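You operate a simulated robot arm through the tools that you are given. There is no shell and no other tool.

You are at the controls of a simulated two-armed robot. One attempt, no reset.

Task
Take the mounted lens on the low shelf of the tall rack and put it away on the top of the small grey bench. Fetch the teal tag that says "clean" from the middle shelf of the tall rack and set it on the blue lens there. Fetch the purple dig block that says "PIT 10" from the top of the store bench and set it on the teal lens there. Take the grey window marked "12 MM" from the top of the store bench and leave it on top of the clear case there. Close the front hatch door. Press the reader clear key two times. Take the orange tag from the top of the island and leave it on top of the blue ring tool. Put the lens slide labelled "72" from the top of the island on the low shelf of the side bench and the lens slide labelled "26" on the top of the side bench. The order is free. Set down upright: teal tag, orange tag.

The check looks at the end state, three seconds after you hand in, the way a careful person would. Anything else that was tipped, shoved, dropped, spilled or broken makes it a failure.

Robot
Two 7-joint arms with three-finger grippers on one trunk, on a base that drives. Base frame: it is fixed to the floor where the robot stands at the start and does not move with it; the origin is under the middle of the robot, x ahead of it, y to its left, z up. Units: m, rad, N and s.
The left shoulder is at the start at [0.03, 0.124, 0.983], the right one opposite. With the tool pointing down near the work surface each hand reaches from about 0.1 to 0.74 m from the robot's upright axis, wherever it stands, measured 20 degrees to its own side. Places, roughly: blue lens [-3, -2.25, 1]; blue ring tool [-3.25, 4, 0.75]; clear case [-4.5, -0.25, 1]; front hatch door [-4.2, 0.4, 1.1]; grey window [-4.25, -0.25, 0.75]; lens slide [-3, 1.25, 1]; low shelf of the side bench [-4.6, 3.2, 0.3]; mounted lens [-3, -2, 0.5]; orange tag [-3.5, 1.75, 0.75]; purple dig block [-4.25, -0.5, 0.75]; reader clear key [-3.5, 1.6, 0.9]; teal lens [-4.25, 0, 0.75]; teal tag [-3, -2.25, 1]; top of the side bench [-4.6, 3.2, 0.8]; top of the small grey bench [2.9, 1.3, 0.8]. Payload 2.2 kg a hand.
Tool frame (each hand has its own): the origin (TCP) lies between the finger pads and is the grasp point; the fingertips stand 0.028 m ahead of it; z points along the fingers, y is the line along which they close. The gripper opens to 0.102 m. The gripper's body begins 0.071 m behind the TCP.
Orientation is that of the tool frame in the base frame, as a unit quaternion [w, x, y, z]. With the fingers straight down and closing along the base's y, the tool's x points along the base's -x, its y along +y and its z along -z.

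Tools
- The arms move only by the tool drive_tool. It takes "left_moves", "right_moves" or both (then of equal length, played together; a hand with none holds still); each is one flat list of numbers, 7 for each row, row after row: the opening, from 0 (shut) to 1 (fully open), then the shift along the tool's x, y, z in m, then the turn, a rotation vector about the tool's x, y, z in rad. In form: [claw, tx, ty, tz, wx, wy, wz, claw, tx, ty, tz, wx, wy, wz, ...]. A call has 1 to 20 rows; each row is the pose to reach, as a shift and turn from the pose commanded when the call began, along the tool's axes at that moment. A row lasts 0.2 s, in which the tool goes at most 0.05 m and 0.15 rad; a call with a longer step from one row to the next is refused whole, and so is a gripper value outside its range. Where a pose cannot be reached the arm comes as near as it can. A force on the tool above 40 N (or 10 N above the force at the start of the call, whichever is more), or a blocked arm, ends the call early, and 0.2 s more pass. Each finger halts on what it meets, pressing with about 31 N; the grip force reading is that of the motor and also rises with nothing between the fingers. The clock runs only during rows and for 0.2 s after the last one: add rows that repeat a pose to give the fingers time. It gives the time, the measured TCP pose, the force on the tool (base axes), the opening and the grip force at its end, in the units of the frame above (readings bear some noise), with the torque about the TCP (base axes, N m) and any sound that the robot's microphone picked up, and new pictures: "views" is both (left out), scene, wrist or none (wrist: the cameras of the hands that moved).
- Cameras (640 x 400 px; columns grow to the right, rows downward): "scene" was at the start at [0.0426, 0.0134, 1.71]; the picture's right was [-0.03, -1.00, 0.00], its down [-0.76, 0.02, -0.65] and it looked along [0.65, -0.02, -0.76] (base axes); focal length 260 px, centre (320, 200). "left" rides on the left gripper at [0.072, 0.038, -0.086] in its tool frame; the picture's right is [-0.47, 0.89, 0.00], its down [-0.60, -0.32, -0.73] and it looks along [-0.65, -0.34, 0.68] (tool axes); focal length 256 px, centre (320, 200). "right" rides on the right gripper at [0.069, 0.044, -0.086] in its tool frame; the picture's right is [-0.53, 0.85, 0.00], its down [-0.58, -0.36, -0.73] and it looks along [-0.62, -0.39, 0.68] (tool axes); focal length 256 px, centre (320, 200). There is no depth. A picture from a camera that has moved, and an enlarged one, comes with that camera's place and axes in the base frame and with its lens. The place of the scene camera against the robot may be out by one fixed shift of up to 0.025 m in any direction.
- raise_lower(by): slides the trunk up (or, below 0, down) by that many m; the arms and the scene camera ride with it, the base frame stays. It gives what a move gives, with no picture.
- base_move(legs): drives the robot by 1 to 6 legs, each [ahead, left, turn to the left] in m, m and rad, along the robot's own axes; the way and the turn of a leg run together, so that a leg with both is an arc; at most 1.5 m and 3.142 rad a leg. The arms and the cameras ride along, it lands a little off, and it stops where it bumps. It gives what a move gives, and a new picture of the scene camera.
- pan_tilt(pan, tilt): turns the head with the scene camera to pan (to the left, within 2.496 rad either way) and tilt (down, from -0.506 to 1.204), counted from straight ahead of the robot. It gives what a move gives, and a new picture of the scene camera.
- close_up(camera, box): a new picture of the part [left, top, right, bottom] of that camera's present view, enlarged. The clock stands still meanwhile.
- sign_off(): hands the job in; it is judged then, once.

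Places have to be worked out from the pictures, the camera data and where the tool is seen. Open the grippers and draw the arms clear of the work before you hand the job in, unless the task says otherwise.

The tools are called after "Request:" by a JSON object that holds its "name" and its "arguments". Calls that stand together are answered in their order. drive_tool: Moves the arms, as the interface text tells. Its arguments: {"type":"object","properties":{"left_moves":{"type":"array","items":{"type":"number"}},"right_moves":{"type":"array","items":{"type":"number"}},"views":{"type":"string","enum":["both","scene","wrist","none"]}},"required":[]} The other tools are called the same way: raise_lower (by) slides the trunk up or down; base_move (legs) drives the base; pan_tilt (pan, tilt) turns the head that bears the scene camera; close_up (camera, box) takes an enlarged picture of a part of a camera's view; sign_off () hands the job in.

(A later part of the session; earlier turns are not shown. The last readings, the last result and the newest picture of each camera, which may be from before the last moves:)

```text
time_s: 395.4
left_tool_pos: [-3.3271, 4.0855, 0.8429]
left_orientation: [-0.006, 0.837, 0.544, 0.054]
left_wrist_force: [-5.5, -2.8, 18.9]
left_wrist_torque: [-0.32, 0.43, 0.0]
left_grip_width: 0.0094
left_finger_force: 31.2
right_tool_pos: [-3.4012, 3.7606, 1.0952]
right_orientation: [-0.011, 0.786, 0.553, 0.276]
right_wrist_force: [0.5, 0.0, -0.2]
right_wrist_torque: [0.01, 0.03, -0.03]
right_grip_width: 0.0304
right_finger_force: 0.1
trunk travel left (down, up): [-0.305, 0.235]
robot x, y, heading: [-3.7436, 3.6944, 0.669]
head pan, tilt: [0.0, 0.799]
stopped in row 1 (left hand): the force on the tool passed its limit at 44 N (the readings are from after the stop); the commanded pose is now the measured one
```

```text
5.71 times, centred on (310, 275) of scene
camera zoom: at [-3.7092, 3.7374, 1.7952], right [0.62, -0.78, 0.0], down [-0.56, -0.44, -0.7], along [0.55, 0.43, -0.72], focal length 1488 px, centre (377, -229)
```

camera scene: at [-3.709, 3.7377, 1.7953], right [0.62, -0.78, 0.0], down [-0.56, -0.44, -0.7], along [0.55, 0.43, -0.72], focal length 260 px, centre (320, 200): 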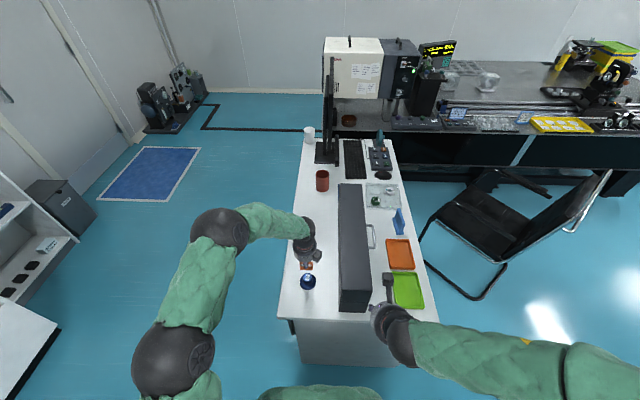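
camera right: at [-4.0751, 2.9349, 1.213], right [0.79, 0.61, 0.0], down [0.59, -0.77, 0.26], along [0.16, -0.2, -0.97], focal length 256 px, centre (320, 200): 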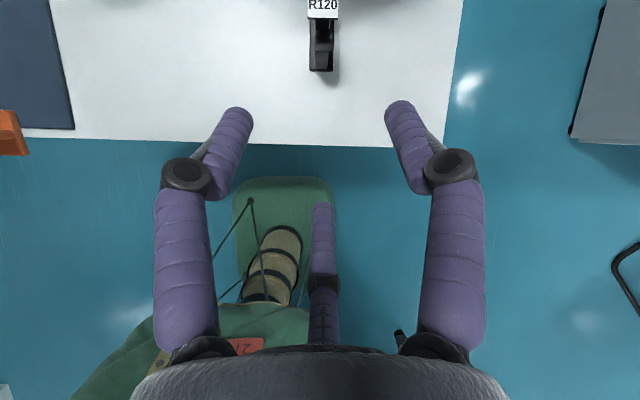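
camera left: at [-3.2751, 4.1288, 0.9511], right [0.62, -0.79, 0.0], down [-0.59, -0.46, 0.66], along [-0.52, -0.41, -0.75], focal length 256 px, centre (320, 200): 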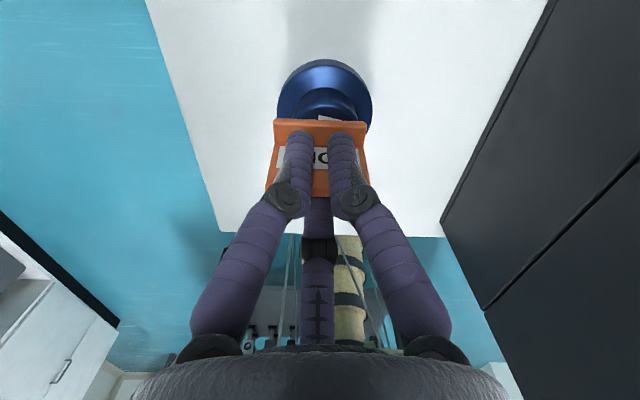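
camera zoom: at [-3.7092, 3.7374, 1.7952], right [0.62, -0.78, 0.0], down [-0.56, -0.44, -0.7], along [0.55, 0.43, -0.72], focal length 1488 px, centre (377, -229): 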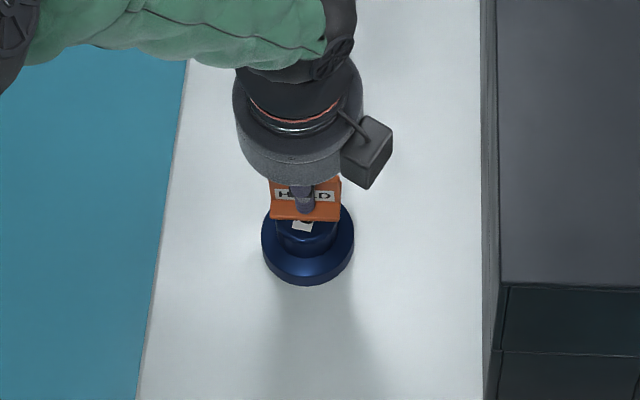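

Contact, slightly overpressed; the tag sits about 1 cm beyond the knob's centre. I lift 6 mm, move back 8 mm and set down again gently.

Request:
{"name": "drive_tool", "arguments": {"left_moves": [0, 0.0005, 0.0003, -0.006, 0, 0, 0, 0, -0.0065, -0.0034, -0.0068, 0, 0, 0, 0, -0.0065, -0.0034, -0.0068, 0, 0, 0], "views": "wrist"}}

Request:
{"name": "close_up", "arguments": {"camera": "scene", "box": [270, 240, 350, 310]}}

Request:
{"name": "close_up", "arguments": {"camera": "left", "box": [200, 60, 440, 210]}}

```text
time_s: 396.2
left_tool_pos: [-3.3359, 4.0792, 0.8475]
left_orientation: [-0.005, 0.838, 0.544, 0.052]
left_wrist_force: [-0.4, -0.2, -1.0]
left_wrist_torque: [0.0, 0.05, -0.02]
left_grip_width: 0.0094
left_finger_force: 30.8
right_tool_pos: [-3.4007, 3.7614, 1.0953]
right_orientation: [-0.011, 0.786, 0.553, 0.275]
right_wrist_force: [-0.3, 0.0, -0.3]
right_wrist_torque: [0.01, 0.02, -0.01]
right_grip_width: 0.0304
right_finger_force: 0.0
trunk travel left (down, up): [-0.305, 0.235]
robot x, y, heading: [-3.7413, 3.6907, 0.67]
head pan, tilt: [0.0, 0.799]
camera left: at [-3.2771, 4.1232, 0.943], right [0.62, -0.78, 0.0], down [-0.59, -0.47, 0.66], along [-0.52, -0.41, -0.75], focal length 256 px, centre (320, 200)
```

left: 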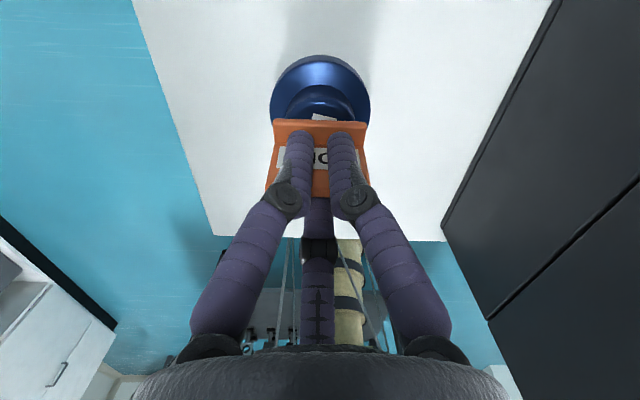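

```text
5.71 times, centred on (310, 275) of scene
camera zoom: at [-3.7083, 3.7383, 1.7952], right [0.62, -0.78, 0.0], down [-0.56, -0.45, -0.7], along [0.55, 0.43, -0.72], focal length 1488 px, centre (377, -229)
```

zoom: 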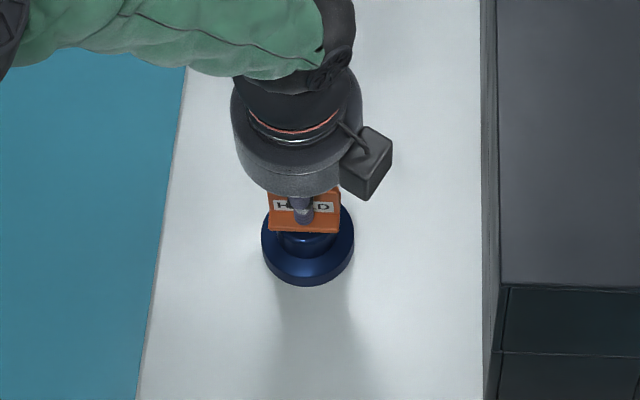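

```text
2.67 times, centred on (320, 135) of left
camera zoom: at [-3.2771, 4.1232, 0.943], right [0.62, -0.78, 0.0], down [-0.59, -0.47, 0.66], along [-0.52, -0.41, -0.75], focal length 683 px, centre (320, 373)
```

zoom: 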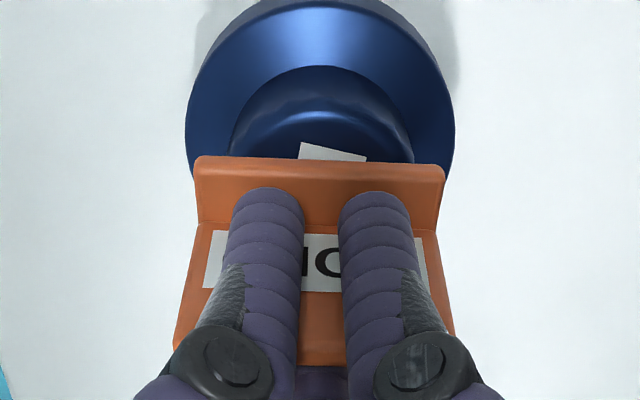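

Now a bit too near; I move 5 mm forward (centred) and lower gently to contact.

Request:
{"name": "drive_tool", "arguments": {"left_moves": [0, 0.0044, 0.0023, 0.0005, 0, 0, 0, 0, 0.0043, 0.0022, 0.002, 0, 0, 0], "views": "none"}}

Request:
{"name": "drive_tool", "arguments": {"left_moves": [0, -0.0001, -0.0001, 0.0015, 0, 0, 0], "views": "none"}}

Request:
{"name": "drive_tool", "arguments": {"left_moves": [0, -0.0001, -0.0001, 0.001, 0, 0, 0], "views": "none"}}

```text
time_s: 396.8
left_tool_pos: [-3.331, 4.0834, 0.8459]
left_orientation: [-0.006, 0.838, 0.543, 0.053]
left_wrist_force: [0.0, -0.6, 0.5]
left_wrist_torque: [-0.06, -0.02, -0.02]
left_grip_width: 0.0097
left_finger_force: 30.8
right_tool_pos: [-3.4014, 3.7616, 1.0926]
right_orientation: [-0.012, 0.786, 0.553, 0.276]
right_wrist_force: [-0.5, -0.3, -0.6]
right_wrist_torque: [0.04, 0.01, 0.03]
right_grip_width: 0.0307
right_finger_force: 0.1
trunk travel left (down, up): [-0.305, 0.235]
robot x, y, heading: [-3.7421, 3.6899, 0.668]
head pan, tilt: [0.0, 0.799]
```

```text
time_s: 397.2
left_tool_pos: [-3.3313, 4.083, 0.8458]
left_orientation: [-0.005, 0.837, 0.544, 0.051]
left_wrist_force: [0.2, -0.6, 0.6]
left_wrist_torque: [0.02, -0.04, 0.02]
left_grip_width: 0.0093
left_finger_force: 31.0
right_tool_pos: [-3.4, 3.7605, 1.0961]
right_orientation: [-0.011, 0.786, 0.553, 0.275]
right_wrist_force: [-0.1, 0.3, 0.2]
right_wrist_torque: [-0.03, 0.0, -0.02]
right_grip_width: 0.0305
right_finger_force: 0.0
trunk travel left (down, up): [-0.305, 0.235]
robot x, y, heading: [-3.7431, 3.69, 0.669]
head pan, tilt: [0.0, 0.799]
```

```text
time_s: 397.6
left_tool_pos: [-3.3312, 4.0831, 0.8438]
left_orientation: [-0.005, 0.838, 0.544, 0.051]
left_wrist_force: [-0.5, -0.6, 0.1]
left_wrist_torque: [0.01, 0.01, 0.02]
left_grip_width: 0.0097
left_finger_force: 30.9
right_tool_pos: [-3.4015, 3.7618, 1.0945]
right_orientation: [-0.011, 0.786, 0.553, 0.276]
right_wrist_force: [-0.4, -0.4, 0.0]
right_wrist_torque: [0.04, 0.0, 0.0]
right_grip_width: 0.0306
right_finger_force: 0.1
trunk travel left (down, up): [-0.305, 0.235]
robot x, y, heading: [-3.7451, 3.6919, 0.672]
head pan, tilt: [0.0, 0.799]
```

Request:
{"name": "drive_tool", "arguments": {"left_moves": [0, -0.0001, -0.0001, 0.0012, 0, 0, 0], "views": "none"}}

Request:
{"name": "drive_tool", "arguments": {"left_moves": [0, -0.0001, -0.0001, 0.0012, 0, 0, 0], "views": "none"}}

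Request:
{"name": "close_up", "arguments": {"camera": "scene", "box": [270, 240, 350, 310]}}

```text
time_s: 398.0
left_tool_pos: [-3.3311, 4.0834, 0.8438]
left_orientation: [-0.006, 0.838, 0.544, 0.053]
left_wrist_force: [-1.6, -0.1, 5.1]
left_wrist_torque: [-0.08, 0.13, 0.0]
left_grip_width: 0.0091
left_finger_force: 31.0
right_tool_pos: [-3.4015, 3.7618, 1.095]
right_orientation: [-0.011, 0.786, 0.553, 0.276]
right_wrist_force: [0.1, -0.5, 0.5]
right_wrist_torque: [0.03, -0.01, 0.01]
right_grip_width: 0.0308
right_finger_force: 0.0
trunk travel left (down, up): [-0.305, 0.235]
robot x, y, heading: [-3.7457, 3.6895, 0.673]
head pan, tilt: [0.0, 0.799]
```

```text
time_s: 398.4
left_tool_pos: [-3.3303, 4.081, 0.8446]
left_orientation: [-0.005, 0.838, 0.544, 0.053]
left_wrist_force: [-3.9, 1.1, 15.4]
left_wrist_torque: [-0.1, 0.32, -0.03]
left_grip_width: 0.0096
left_finger_force: 31.6
right_tool_pos: [-3.4021, 3.7612, 1.0939]
right_orientation: [-0.01, 0.786, 0.553, 0.276]
right_wrist_force: [-0.3, -0.6, 0.2]
right_wrist_torque: [0.01, 0.02, 0.01]
right_grip_width: 0.0304
right_finger_force: 0.1
trunk travel left (down, up): [-0.305, 0.235]
robot x, y, heading: [-3.7427, 3.6879, 0.671]
head pan, tilt: [0.0, 0.799]
```

```text
5.71 times, centred on (310, 275) of scene
camera zoom: at [-3.7103, 3.7372, 1.7955], right [0.62, -0.78, 0.0], down [-0.56, -0.44, -0.7], along [0.55, 0.43, -0.72], focal length 1488 px, centre (377, -229)
```

zoom: 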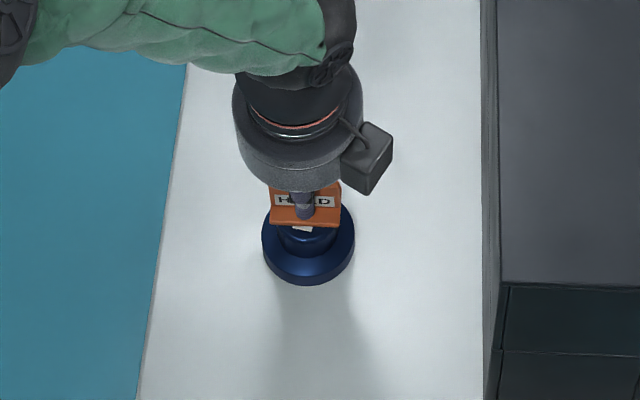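

Centred on the knob with light contact. I ease off a millimetre and open slowly, then rise straight up.

Request:
{"name": "drive_tool", "arguments": {"left_moves": [0, 0.0001, 0.0001, -0.0012, 0, 0, 0, 0.1, 0.0001, 0.0001, -0.0012, 0, 0, 0, 0.15, 0.0001, 0.0001, -0.0012, 0, 0, 0, 0.22, 0.0001, 0.0001, -0.0012, 0, 0, 0, 0.3, 0.0001, 0.0001, -0.0012, 0, 0, 0, 0.35, 0.0001, 0.0001, -0.0012, 0, 0, 0], "views": "wrist"}}

Request:
{"name": "close_up", "arguments": {"camera": "left", "box": [200, 60, 440, 210]}}

Request:
{"name": "close_up", "arguments": {"camera": "scene", "box": [270, 240, 350, 310]}}

```text
time_s: 399.8
left_tool_pos: [-3.3291, 4.0806, 0.8424]
left_orientation: [-0.006, 0.838, 0.544, 0.052]
left_wrist_force: [0.1, -0.3, -0.1]
left_wrist_torque: [-0.04, -0.01, 0.0]
left_grip_width: 0.0357
left_finger_force: 0.0
right_tool_pos: [-3.4019, 3.7618, 1.0951]
right_orientation: [-0.012, 0.786, 0.553, 0.276]
right_wrist_force: [0.3, -0.3, 1.0]
right_wrist_torque: [-0.01, 0.03, 0.0]
right_grip_width: 0.0306
right_finger_force: 0.0
trunk travel left (down, up): [-0.305, 0.235]
robot x, y, heading: [-3.7442, 3.6903, 0.668]
head pan, tilt: [0.0, 0.799]
camera left: at [-3.272, 4.1258, 0.938], right [0.62, -0.79, 0.0], down [-0.59, -0.47, 0.66], along [-0.52, -0.41, -0.75], focal length 256 px, centre (320, 200)
```

left: 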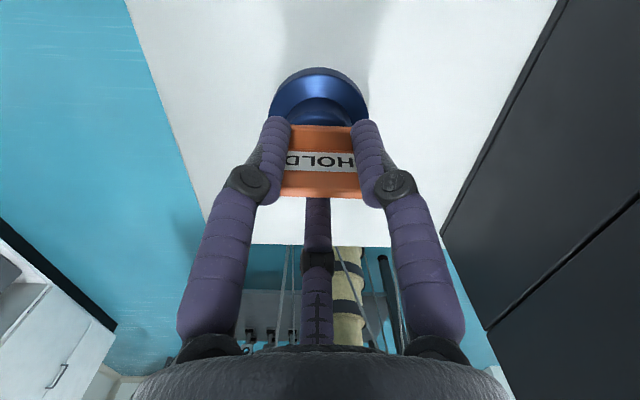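

```text
2.67 times, centred on (320, 135) of left
camera zoom: at [-3.272, 4.1258, 0.938], right [0.62, -0.79, 0.0], down [-0.59, -0.47, 0.66], along [-0.52, -0.41, -0.75], focal length 683 px, centre (320, 373)
```

zoom: 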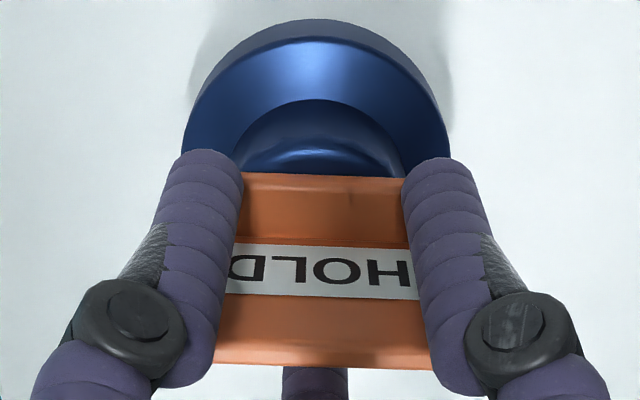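

```text
5.71 times, centred on (310, 275) of scene
camera zoom: at [-3.7088, 3.7379, 1.7953], right [0.62, -0.78, 0.0], down [-0.56, -0.45, -0.7], along [0.55, 0.43, -0.72], focal length 1488 px, centre (377, -229)
```

zoom: 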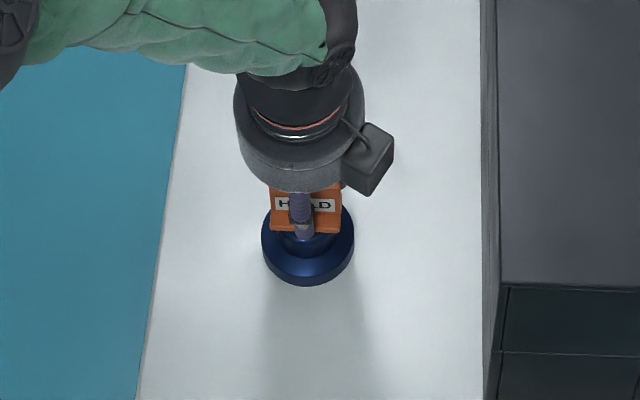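

The tag stands free on the ring tool. I rise straight up slowly.

Request:
{"name": "drive_tool", "arguments": {"left_moves": [0.4, 0.0009, 0.0005, -0.01, 0, 0, 0, 0.4, 0.0018, 0.0009, -0.02, 0, 0, 0, 0.4, 0.0035, 0.0019, -0.04, 0, 0, 0, 0.4, 0.0071, 0.0038, -0.08, 0, 0, 0, 0.4, 0.0106, 0.0056, -0.12, 0, 0, 0, 0.4, 0.0141, 0.0075, -0.16, 0, 0, 0], "views": "both"}}

Request:
{"name": "close_up", "arguments": {"camera": "scene", "box": [270, 240, 350, 310]}}

```text
time_s: 401.2
left_tool_pos: [-3.3303, 4.0806, 1.0052]
left_orientation: [-0.006, 0.838, 0.544, 0.051]
left_wrist_force: [-0.4, 0.2, 1.3]
left_wrist_torque: [0.0, -0.01, -0.02]
left_grip_width: 0.0408
left_finger_force: 0.0
right_tool_pos: [-3.4019, 3.7606, 1.095]
right_orientation: [-0.011, 0.786, 0.553, 0.276]
right_wrist_force: [0.0, -0.6, -0.7]
right_wrist_torque: [0.01, 0.0, -0.01]
right_grip_width: 0.0304
right_finger_force: 0.0
trunk travel left (down, up): [-0.305, 0.235]
robot x, y, heading: [-3.7436, 3.6937, 0.671]
head pan, tilt: [0.0, 0.799]
camera scene: at [-3.7097, 3.7372, 1.7953], right [0.62, -0.78, 0.0], down [-0.56, -0.44, -0.7], along [0.55, 0.43, -0.72], focal length 260 px, centre (320, 200)
camera left: at [-3.2719, 4.1248, 1.1008], right [0.62, -0.79, 0.0], down [-0.59, -0.47, 0.66], along [-0.52, -0.41, -0.75], focal length 256 px, centre (320, 200)
```

scene: 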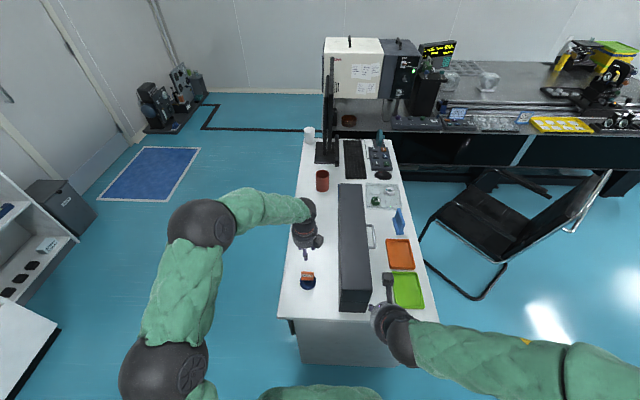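
left: 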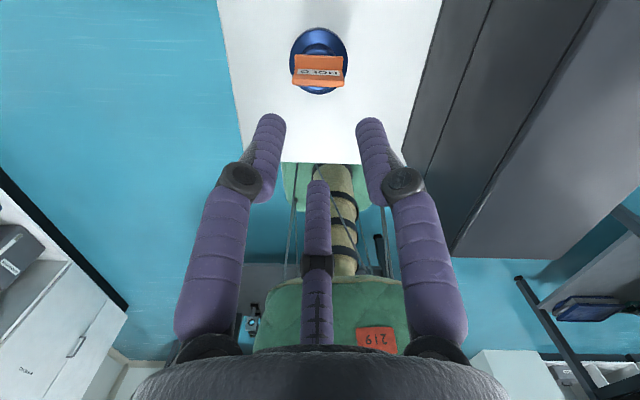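

```text
5.71 times, centred on (310, 275) of scene
camera zoom: at [-3.7097, 3.7372, 1.7953], right [0.62, -0.78, 0.0], down [-0.56, -0.44, -0.7], along [0.55, 0.43, -0.72], focal length 1488 px, centre (377, -229)
```

zoom: 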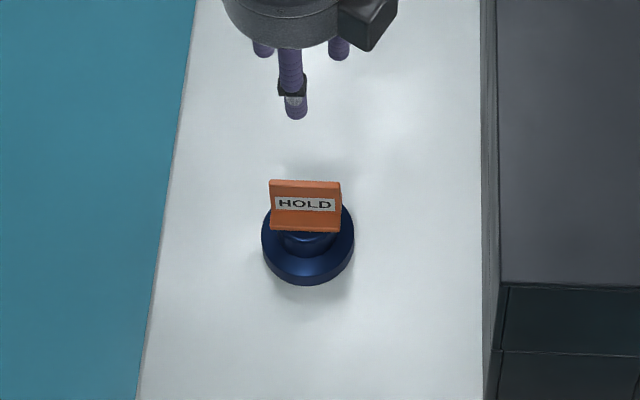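

The orange tag stands on the blue ring tool. Last job: slide 72 to the low shelf. I retract the left hand and drive back the way I came.

Request:
{"name": "drive_tool", "arguments": {"left_moves": [0.4, -0.04, -0.0211, -0.0146, 0, 0, 0, 0.4, -0.08, -0.0425, -0.0292, 0, 0, 0, 0.4, -0.12, -0.0638, -0.0438, 0, 0, 0, 0.4, -0.15, -0.0797, -0.0547, 0, 0, 0], "views": "none"}}

Request:
{"name": "base_move", "arguments": {"legs": [[-0.13, 0, -0.02], [0, -0.5, 0], [0, -0.42, 0], [-0.9, 0, 0], [-0.78, 0, 0]]}}

```text
time_s: 402.2
left_tool_pos: [-3.4687, 3.9721, 1.0417]
left_orientation: [-0.005, 0.838, 0.543, 0.052]
left_wrist_force: [-0.8, 0.4, 0.1]
left_wrist_torque: [-0.01, -0.01, -0.01]
left_grip_width: 0.0408
left_finger_force: 0.0
right_tool_pos: [-3.402, 3.7607, 1.0951]
right_orientation: [-0.01, 0.786, 0.553, 0.276]
right_wrist_force: [0.4, -0.6, -0.3]
right_wrist_torque: [-0.01, -0.03, 0.0]
right_grip_width: 0.0306
right_finger_force: 0.1
trunk travel left (down, up): [-0.305, 0.235]
robot x, y, heading: [-3.7432, 3.6891, 0.671]
head pan, tilt: [0.0, 0.799]
```

```text
time_s: 416.3
left_tool_pos: [-4.3949, 2.1608, 1.0425]
left_orientation: [-0.005, 0.848, 0.527, 0.053]
left_wrist_force: [-1.3, -0.6, -1.1]
left_wrist_torque: [0.0, -0.02, -0.03]
left_grip_width: 0.0407
left_finger_force: 0.1
right_tool_pos: [-4.3368, 1.9451, 1.0958]
right_orientation: [-0.006, 0.797, 0.538, 0.275]
right_wrist_force: [-0.9, 0.0, 0.1]
right_wrist_torque: [0.01, -0.01, -0.01]
right_grip_width: 0.0309
right_finger_force: 0.1
trunk travel left (down, up): [-0.305, 0.235]
robot x, y, heading: [-4.6803, 1.8887, 0.633]
head pan, tilt: [0.0, 0.799]
camera scene: at [-4.6448, 1.9338, 1.7953], right [0.59, -0.81, 0.0], down [-0.58, -0.42, -0.7], along [0.56, 0.41, -0.72], focal length 260 px, centre (320, 200)
```

scene: 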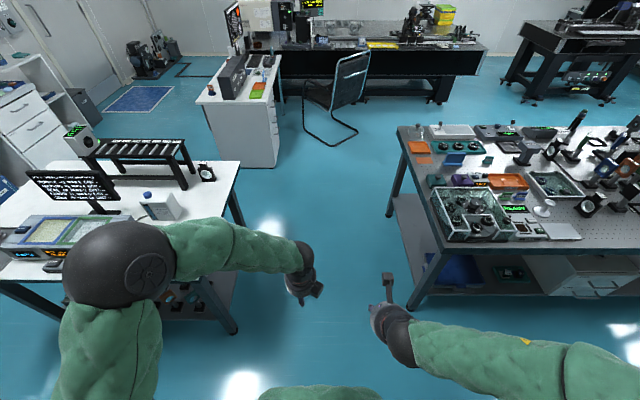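

Back beside the island; slide 26 stands fine on the side bench. I strafe right along the island and pitch the left hand for slide 72.

Request:
{"name": "base_move", "arguments": {"legs": [[0, -0.55, 0.018], [0, -0.5, 0]]}}

Request:
{"name": "drive_tool", "arguments": {"left_moves": [0.5, 0, 0, 0, -0.0626, 0.1177, 0, 0.6, 0, 0, -0.01, -0.1252, 0.2355, 0, 0.7, 0, 0, -0.02, -0.1878, 0.3532, 0, 0.8, 0, 0, -0.03, -0.2504, 0.4709, 0, 0.8, 0, 0, -0.04, -0.313, 0.5887, 0, 0.8, 0, 0, -0.05, -0.3756, 0.7064, 0, 0.8, 0, 0, -0.05, -0.3756, 0.7064, 0], "views": "both"}}

```text
time_s: 422.0
left_tool_pos: [-3.7785, 1.3002, 1.0418]
left_orientation: [-0.003, 0.857, 0.513, 0.052]
left_wrist_force: [-0.2, -0.1, -0.9]
left_wrist_torque: [-0.01, 0.04, 0.0]
left_grip_width: 0.0409
left_finger_force: 0.1
right_tool_pos: [-3.7269, 1.0825, 1.0954]
right_orientation: [-0.001, 0.806, 0.524, 0.275]
right_wrist_force: [-0.2, 0.0, 0.0]
right_wrist_torque: [0.03, 0.01, -0.04]
right_grip_width: 0.0308
right_finger_force: 0.1
trunk travel left (down, up): [-0.305, 0.235]
robot x, y, heading: [-4.0748, 1.0355, 0.597]
head pan, tilt: [0.0, 0.799]
camera scene: at [-4.0366, 1.0801, 1.7953], right [0.56, -0.83, 0.0], down [-0.59, -0.4, -0.7], along [0.58, 0.39, -0.72], focal length 260 px, centre (320, 200)
```

scene: 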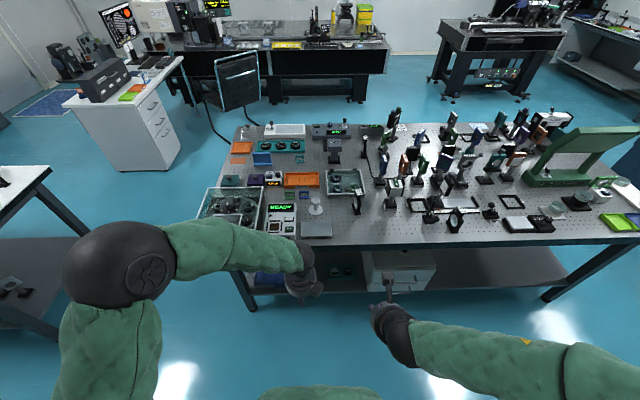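

```text
time_s: 423.6
left_tool_pos: [-3.7842, 1.2977, 1.0917]
left_orientation: [-0.023, 0.772, 0.462, 0.436]
left_wrist_force: [0.0, 0.0, -1.1]
left_wrist_torque: [0.01, 0.0, -0.04]
left_grip_width: 0.0817
left_finger_force: 0.0
right_tool_pos: [-3.7283, 1.0838, 1.0943]
right_orientation: [-0.001, 0.806, 0.524, 0.275]
right_wrist_force: [0.0, -0.3, 0.5]
right_wrist_torque: [-0.01, 0.01, 0.02]
right_grip_width: 0.0309
right_finger_force: 0.1
trunk travel left (down, up): [-0.305, 0.235]
robot x, y, heading: [-4.0722, 1.0384, 0.6]
head pan, tilt: [0.0, 0.799]
camera scene: at [-4.0366, 1.0811, 1.7953], right [0.56, -0.83, 0.0], down [-0.59, -0.4, -0.7], along [0.58, 0.39, -0.72], focal length 260 px, centre (320, 200)
camera left: at [-3.7974, 1.2871, 1.2097], right [0.56, -0.83, 0.0], down [-0.83, -0.56, -0.09], along [0.07, 0.05, -1.0], focal length 256 px, centre (320, 200)
```

scene: 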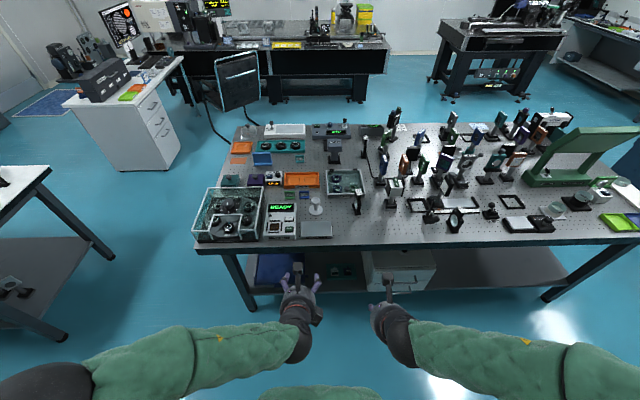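
left: 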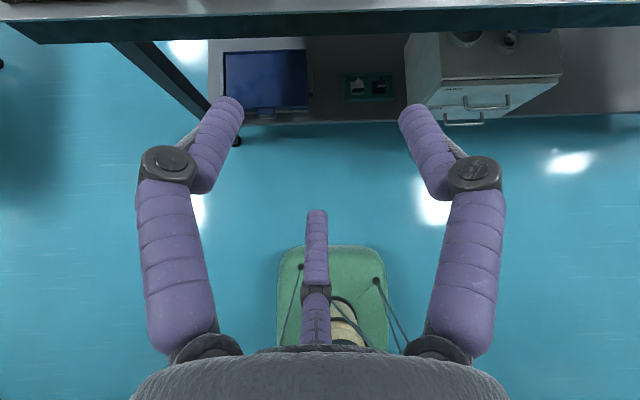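

I straighten, shift right 0.2 m and approach the island for slide 72.

Request:
{"name": "base_move", "arguments": {"legs": [[0, -0.19, 0.05], [0.3, 0, 0]]}}

Request:
{"name": "drive_tool", "arguments": {"left_moves": [0.8, 0, 0, 0, 0, 0, 0], "views": "both"}}

```text
time_s: 426.9
left_tool_pos: [-3.4352, 1.3322, 1.0912]
left_orientation: [-0.031, 0.763, 0.476, 0.436]
left_wrist_force: [0.6, 0.2, -0.1]
left_wrist_torque: [0.0, 0.0, 0.01]
left_grip_width: 0.0815
left_finger_force: 0.2
right_tool_pos: [-3.371, 1.1215, 1.0944]
right_orientation: [-0.006, 0.795, 0.539, 0.276]
right_wrist_force: [-0.6, -0.1, -0.5]
right_wrist_torque: [-0.01, -0.01, -0.03]
right_grip_width: 0.0306
right_finger_force: 0.0
trunk travel left (down, up): [-0.305, 0.235]
robot x, y, heading: [-3.7141, 1.0614, 0.64]
head pan, tilt: [0.0, 0.799]
camera scene: at [-3.6791, 1.1082, 1.7953], right [0.59, -0.8, 0.0], down [-0.58, -0.43, -0.7], along [0.56, 0.41, -0.72], focal length 260 px, centre (320, 200)
```

scene: 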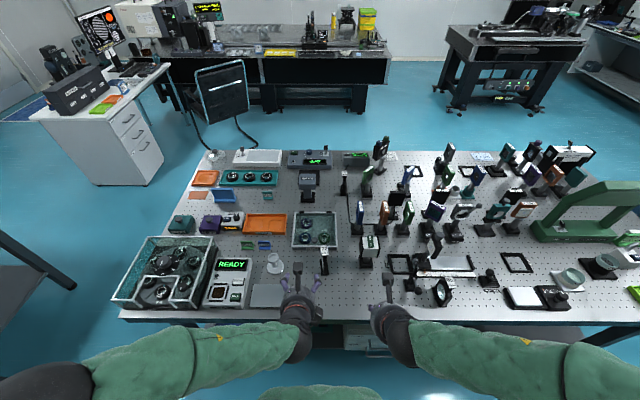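

```text
time_s: 427.3
left_tool_pos: [-3.435, 1.3324, 1.0907]
left_orientation: [-0.03, 0.763, 0.477, 0.436]
left_wrist_force: [0.1, -0.7, -0.5]
left_wrist_torque: [0.04, -0.02, 0.02]
left_grip_width: 0.0816
left_finger_force: 0.0
right_tool_pos: [-3.3717, 1.1205, 1.0946]
right_orientation: [-0.007, 0.796, 0.539, 0.277]
right_wrist_force: [0.6, 0.4, -1.1]
right_wrist_torque: [0.02, 0.0, 0.01]
right_grip_width: 0.0308
right_finger_force: 0.0
trunk travel left (down, up): [-0.305, 0.235]
robot x, y, heading: [-3.714, 1.0627, 0.634]
head pan, tilt: [0.0, 0.799]
camera scene: at [-3.6803, 1.1073, 1.7953], right [0.59, -0.8, 0.0], down [-0.58, -0.43, -0.7], along [0.56, 0.41, -0.72], focal length 260 px, centre (320, 200)
camera left: at [-3.4495, 1.3223, 1.2097], right [0.59, -0.81, 0.0], down [-0.8, -0.59, -0.08], along [0.07, 0.05, -1.0], focal length 256 px, centre (320, 200)
```

scene: 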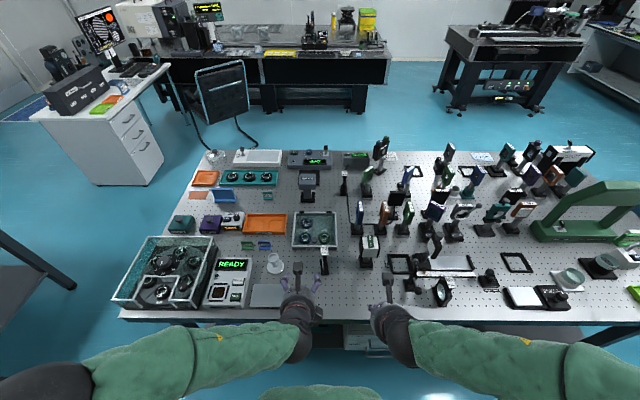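
left: 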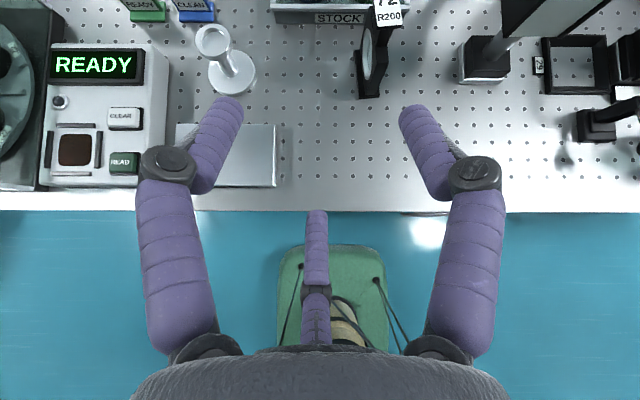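

Slide 72's base front is at D≈1.770, R≈3.070. I move the left hand to a pre-grasp in front of and above it.

Request:
{"name": "drive_tool", "arguments": {"left_moves": [0.78, -0.0103, 0.0141, 0.0307, 0, 0, 0, 0.75, -0.0207, 0.0281, 0.0613, 0, 0, 0, 0.75, -0.031, 0.0422, 0.092, 0, 0, 0, 0.75, -0.0413, 0.0562, 0.1226, 0, 0, 0, 0.75, -0.0413, 0.0562, 0.1226, 0, 0, 0], "views": "wrist"}}

Request:
{"name": "close_up", "arguments": {"camera": "left", "box": [200, 0, 440, 150]}}

```text
time_s: 428.5
left_tool_pos: [-3.3229, 1.3322, 1.0057]
left_orientation: [-0.031, 0.763, 0.477, 0.436]
left_wrist_force: [-0.7, 0.0, 1.0]
left_wrist_torque: [0.01, -0.01, 0.01]
left_grip_width: 0.0766
left_finger_force: 0.1
right_tool_pos: [-3.3732, 1.1207, 1.0946]
right_orientation: [-0.006, 0.795, 0.539, 0.277]
right_wrist_force: [0.8, 0.0, -0.7]
right_wrist_torque: [0.02, 0.0, 0.03]
right_grip_width: 0.0306
right_finger_force: 0.0
trunk travel left (down, up): [-0.305, 0.235]
robot x, y, heading: [-3.7163, 1.0624, 0.637]
head pan, tilt: [0.0, 0.799]
camera left: at [-3.3363, 1.3208, 1.1242], right [0.59, -0.81, 0.0], down [-0.8, -0.59, -0.08], along [0.07, 0.05, -1.0], focal length 256 px, centre (320, 200)
```

left: 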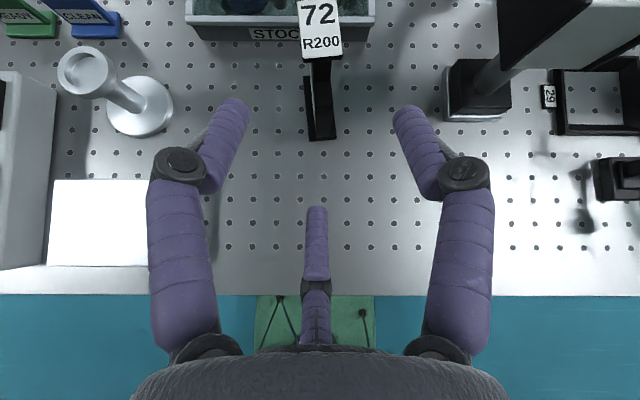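

```text
2.67 times, centred on (320, 75) of left
camera zoom: at [-3.3363, 1.3208, 1.1242], right [0.59, -0.81, 0.0], down [-0.8, -0.59, -0.08], along [0.07, 0.05, -1.0], focal length 683 px, centre (320, 533)
```

zoom: 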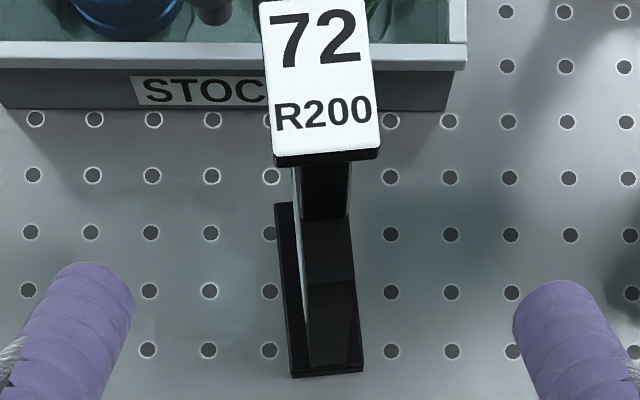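

Slide 72 is turned about 5° left. I yaw the hand to match, advance 10 cm along the tool axis and close.

Request:
{"name": "drive_tool", "arguments": {"left_moves": [0.75, 0.0002, 0.0006, 0.025, 0.0295, 0.0157, -0.0264, 0.75, 0.0004, 0.0013, 0.05, 0.0589, 0.0313, -0.0527, 0.75, 0.0006, 0.002, 0.075, 0.0589, 0.0313, -0.0527, 0.75, 0.0008, 0.0027, 0.1, 0.0589, 0.0313, -0.0527, 0.5, 0.0008, 0.0027, 0.1, 0.0589, 0.0313, -0.0527, 0.3, 0.0008, 0.0027, 0.1, 0.0589, 0.0313, -0.0527, 0.1, 0.0008, 0.0027, 0.1, 0.0589, 0.0313, -0.0527, 0.0, 0.0008, 0.0027, 0.1, 0.0589, 0.0313, -0.0527, 0.0, 0.0008, 0.0027, 0.1, 0.0589, 0.0313, -0.0527], "views": "wrist"}}

Request:
{"name": "close_up", "arguments": {"camera": "left", "box": [200, 0, 440, 200]}}

Request:
{"name": "close_up", "arguments": {"camera": "scene", "box": [270, 220, 370, 300]}}

```text
time_s: 430.5
left_tool_pos: [-3.2569, 1.3752, 0.9455]
left_orientation: [-0.049, 0.742, 0.508, 0.434]
left_wrist_force: [0.1, 0.2, 0.4]
left_wrist_torque: [-0.1, 0.07, 0.01]
left_grip_width: 0.0173
left_finger_force: 30.9
right_tool_pos: [-3.3719, 1.1215, 1.095]
right_orientation: [-0.007, 0.796, 0.539, 0.277]
right_wrist_force: [0.6, -0.3, -1.1]
right_wrist_torque: [-0.02, 0.01, -0.04]
right_grip_width: 0.0306
right_finger_force: 0.0
trunk travel left (down, up): [-0.305, 0.235]
robot x, y, heading: [-3.7174, 1.0605, 0.636]
head pan, tilt: [0.0, 0.799]
camera left: at [-3.2694, 1.3634, 1.0641], right [0.66, -0.75, 0.0], down [-0.75, -0.65, -0.08], along [0.06, 0.05, -1.0], focal length 256 px, centre (320, 200)
```

left: 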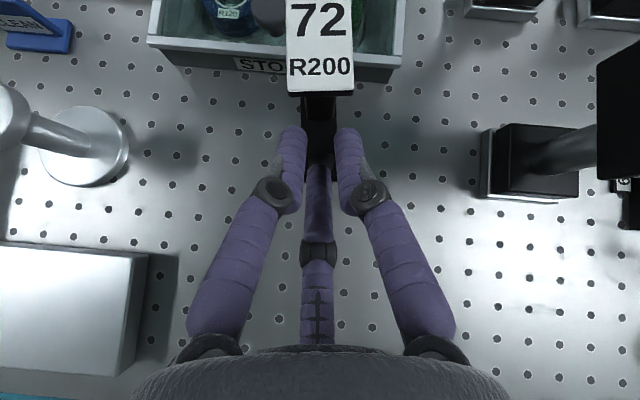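

```text
2.00 times, centred on (320, 100) of left
camera zoom: at [-3.2694, 1.3634, 1.0641], right [0.66, -0.75, 0.0], down [-0.75, -0.65, -0.08], along [0.06, 0.05, -1.0], focal length 512 px, centre (320, 400)
```

zoom: 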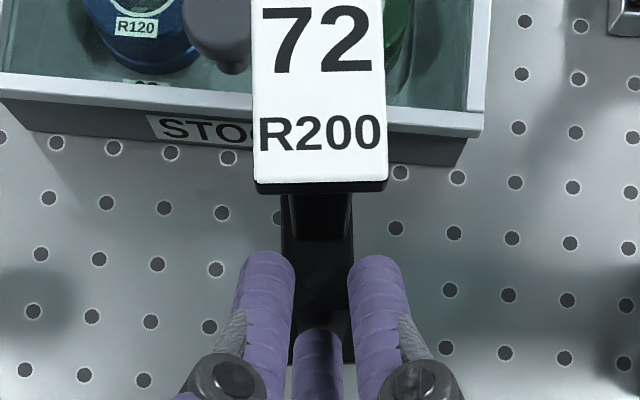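

```text
5.00 times, centred on (320, 260) of scene
camera zoom: at [-3.68, 1.1074, 1.7953], right [0.59, -0.8, 0.0], down [-0.58, -0.43, -0.7], along [0.56, 0.41, -0.72], focal length 1302 px, centre (320, -100)
```

zoom: 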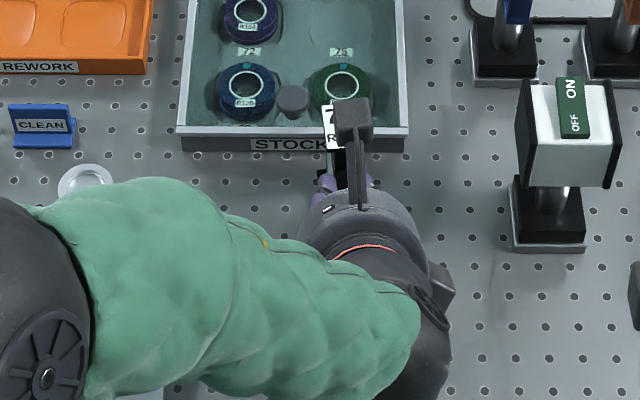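

Gripped at 17 mm; the slide moved a little forward but stays clear of the STOCK tray. I lift slowly straight up.

Request:
{"name": "drive_tool", "arguments": {"left_moves": [0, 0.0069, 0.0037, -0.0062, 0, 0, 0, 0, 0.0139, 0.0074, -0.0124, 0, 0, 0, 0, 0.0208, 0.0111, -0.0186, 0, 0, 0, 0, 0.0347, 0.0184, -0.031, 0, 0, 0, 0, 0.0485, 0.0258, -0.0434, 0, 0, 0, 0, 0.0485, 0.0258, -0.0434, 0, 0, 0], "views": "both"}}

Request:
{"name": "close_up", "arguments": {"camera": "scene", "box": [270, 200, 370, 280]}}

```text
time_s: 431.9
left_tool_pos: [-3.2571, 1.3765, 1.0164]
left_orientation: [-0.049, 0.743, 0.508, 0.434]
left_wrist_force: [-0.5, -0.4, -0.6]
left_wrist_torque: [-0.09, 0.1, 0.03]
left_grip_width: 0.0177
left_finger_force: 30.8
right_tool_pos: [-3.3709, 1.1194, 1.0948]
right_orientation: [-0.006, 0.796, 0.539, 0.276]
right_wrist_force: [-0.2, 0.0, 0.0]
right_wrist_torque: [0.02, 0.0, -0.03]
right_grip_width: 0.0306
right_finger_force: 0.1
trunk travel left (down, up): [-0.305, 0.235]
robot x, y, heading: [-3.7139, 1.0657, 0.638]
head pan, tilt: [0.0, 0.799]
camera scene: at [-3.6797, 1.1075, 1.7953], right [0.59, -0.8, 0.0], down [-0.58, -0.43, -0.7], along [0.56, 0.41, -0.72], focal length 260 px, centre (320, 200)
camera left: at [-3.2692, 1.3649, 1.1346], right [0.66, -0.75, 0.0], down [-0.75, -0.65, -0.08], along [0.06, 0.05, -1.0], focal length 256 px, centre (320, 200)
```

scene: 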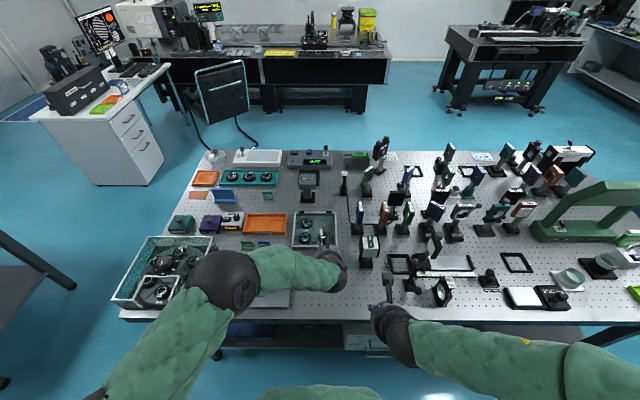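
left: 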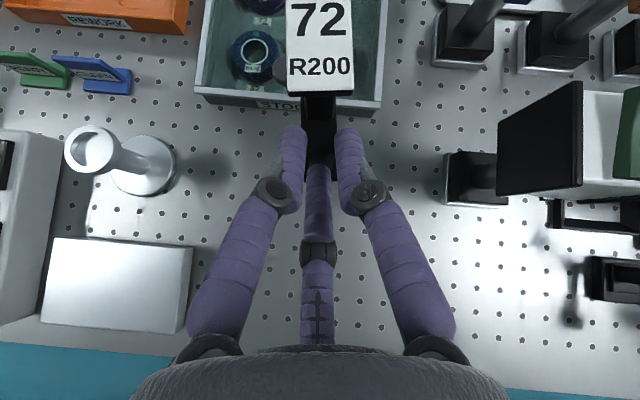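

```text
5.00 times, centred on (320, 240) of scene
camera zoom: at [-3.6797, 1.1075, 1.7953], right [0.59, -0.8, 0.0], down [-0.58, -0.43, -0.7], along [0.56, 0.41, -0.72], focal length 1302 px, centre (320, 0)
```

zoom: 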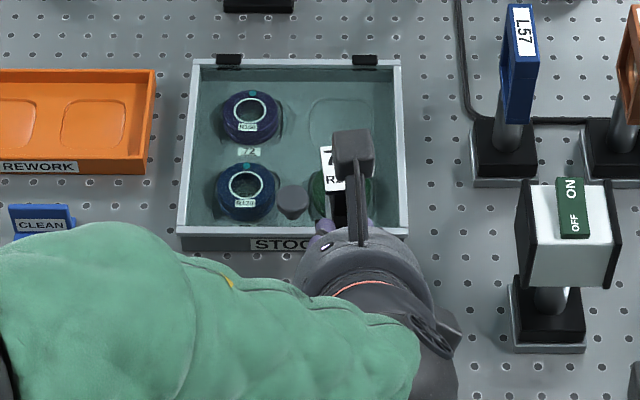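

Slide 72 is up. I raise and retract it, then drive around to the side bench again.

Request:
{"name": "drive_tool", "arguments": {"left_moves": [0, 0.0277, 0.0147, -0.0248, 0, 0, 0, 0, 0.0555, 0.0295, -0.0496, 0, 0, 0, 0, 0.0281, 0.015, -0.0888, 0, 0, 0, 0, 0.0008, 0.0004, -0.1281, 0, 0, 0, 0, -0.0266, -0.0141, -0.1673, 0, 0, 0, 0, -0.0539, -0.0287, -0.2066, 0, 0, 0], "views": "none"}}

Request:
{"name": "base_move", "arguments": {"legs": [[-0.28, 0, 0.01], [0, 0.65, 0], [0, 0.6, 0]]}}

```text
time_s: 433.3
left_tool_pos: [-3.4127, 1.2445, 1.0933]
left_orientation: [-0.049, 0.742, 0.509, 0.435]
left_wrist_force: [-0.3, -1.0, -1.4]
left_wrist_torque: [-0.07, 0.03, 0.01]
left_grip_width: 0.0174
left_finger_force: 31.3
right_tool_pos: [-3.372, 1.1208, 1.0947]
right_orientation: [-0.006, 0.795, 0.54, 0.276]
right_wrist_force: [-0.7, -1.2, 0.2]
right_wrist_torque: [0.01, 0.03, 0.01]
right_grip_width: 0.0308
right_finger_force: 0.1
trunk travel left (down, up): [-0.305, 0.235]
robot x, y, heading: [-3.7175, 1.0628, 0.636]
head pan, tilt: [0.0, 0.799]
```

```text
time_s: 441.4
left_tool_pos: [-4.3971, 2.0691, 1.0945]
left_orientation: [-0.059, 0.73, 0.525, 0.433]
left_wrist_force: [0.0, -0.3, -2.6]
left_wrist_torque: [-0.08, 0.06, 0.04]
left_grip_width: 0.0172
left_finger_force: 30.8
right_tool_pos: [-4.3532, 1.9463, 1.0958]
right_orientation: [-0.011, 0.784, 0.556, 0.275]
right_wrist_force: [-0.5, 0.5, -0.9]
right_wrist_torque: [0.04, -0.02, 0.02]
right_grip_width: 0.0306
right_finger_force: 0.0
trunk travel left (down, up): [-0.305, 0.235]
robot x, y, heading: [-4.6933, 1.872, 0.677]
head pan, tilt: [0.0, 0.799]
camera scene: at [-4.6603, 1.9198, 1.7953], right [0.63, -0.78, 0.0], down [-0.56, -0.45, -0.7], along [0.54, 0.44, -0.72], focal length 260 px, centre (320, 200)
```

scene: 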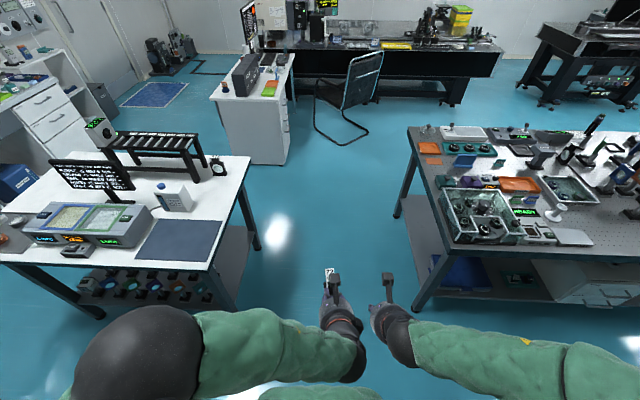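

I separate the hands a little, then drive beside the side bench and turn to face it.

Request:
{"name": "drive_tool", "arguments": {"left_moves": [0, 0.0188, -0.0353, 0, 0, 0, 0, 0, 0.0376, -0.0706, 0, 0, 0, 0, 0, 0.0469, -0.0883, 0, 0, 0, 0], "views": "none"}}

Request:
{"name": "base_move", "arguments": {"legs": [[0, 0, -0.02], [1.06, 0, 0], [0, 0, 1.56]]}}

Request:
{"name": "pan_tilt", "arguments": {"pan": 0, "tilt": 1.0}}

```text
time_s: 442.2
left_tool_pos: [-4.4651, 2.143, 1.0961]
left_orientation: [-0.059, 0.731, 0.524, 0.433]
left_wrist_force: [-0.1, -0.3, -2.5]
left_wrist_torque: [-0.08, 0.07, -0.02]
left_grip_width: 0.0172
left_finger_force: 31.2
right_tool_pos: [-4.3532, 1.946, 1.0933]
right_orientation: [-0.012, 0.784, 0.556, 0.276]
right_wrist_force: [-0.3, 0.9, -0.9]
right_wrist_torque: [-0.01, 0.03, 0.01]
right_grip_width: 0.0303
right_finger_force: 0.0
trunk travel left (down, up): [-0.305, 0.235]
robot x, y, heading: [-4.6939, 1.8715, 0.678]
head pan, tilt: [0.0, 0.799]
```

```text
time_s: 451.8
left_tool_pos: [-4.0983, 2.7603, 1.0949]
left_orientation: [-0.342, 0.169, 0.883, 0.274]
left_wrist_force: [0.3, 1.3, -2.2]
left_wrist_torque: [-0.08, -0.08, -0.01]
left_grip_width: 0.0172
left_finger_force: 31.0
right_tool_pos: [-3.896, 2.8635, 1.0945]
right_orientation: [-0.199, 0.185, 0.943, 0.191]
right_wrist_force: [-0.7, 0.3, 0.4]
right_wrist_torque: [-0.02, 0.0, 0.02]
right_grip_width: 0.0307
right_finger_force: 0.0
trunk travel left (down, up): [-0.305, 0.235]
robot x, y, heading: [-3.8383, 2.5231, 2.196]
head pan, tilt: [0.0, 0.799]
camera scene: at [-3.8735, 2.5753, 1.7953], right [0.81, 0.59, 0.0], down [0.42, -0.58, -0.7], along [-0.41, 0.56, -0.72], focal length 260 px, centre (320, 200)
```

scene: 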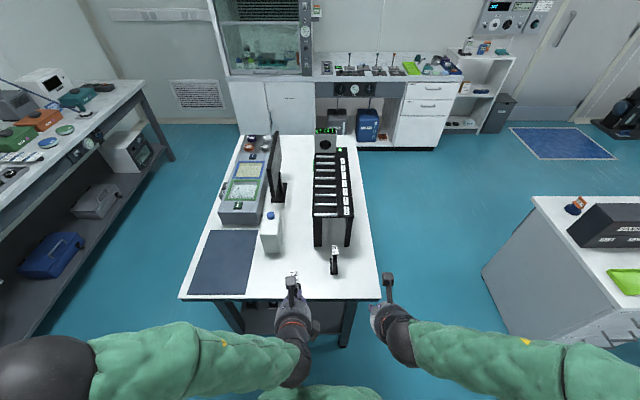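

```text
time_s: 452.6
left_tool_pos: [-4.0975, 2.7595, 1.0936]
left_orientation: [-0.342, 0.168, 0.884, 0.272]
left_wrist_force: [-1.4, -0.5, -2.2]
left_wrist_torque: [-0.1, -0.06, 0.01]
left_grip_width: 0.0173
left_finger_force: 31.1
right_tool_pos: [-3.8952, 2.8638, 1.0956]
right_orientation: [-0.199, 0.184, 0.943, 0.191]
right_wrist_force: [-0.4, 0.8, -0.3]
right_wrist_torque: [-0.02, 0.02, 0.02]
right_grip_width: 0.0308
right_finger_force: 0.1
trunk travel left (down, up): [-0.305, 0.235]
robot x, y, heading: [-3.8352, 2.5164, 2.199]
head pan, tilt: [0.0, 1.0]
camera scene: at [-3.867, 2.5665, 1.7802], right [0.81, 0.59, 0.0], down [0.49, -0.68, -0.54], along [-0.32, 0.44, -0.84], focal length 260 px, centre (320, 200)
```

scene: 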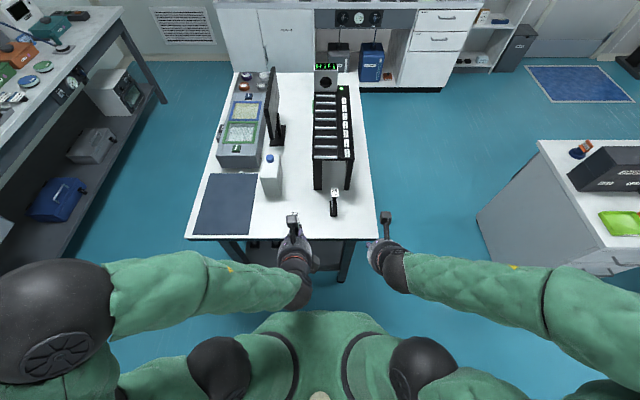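

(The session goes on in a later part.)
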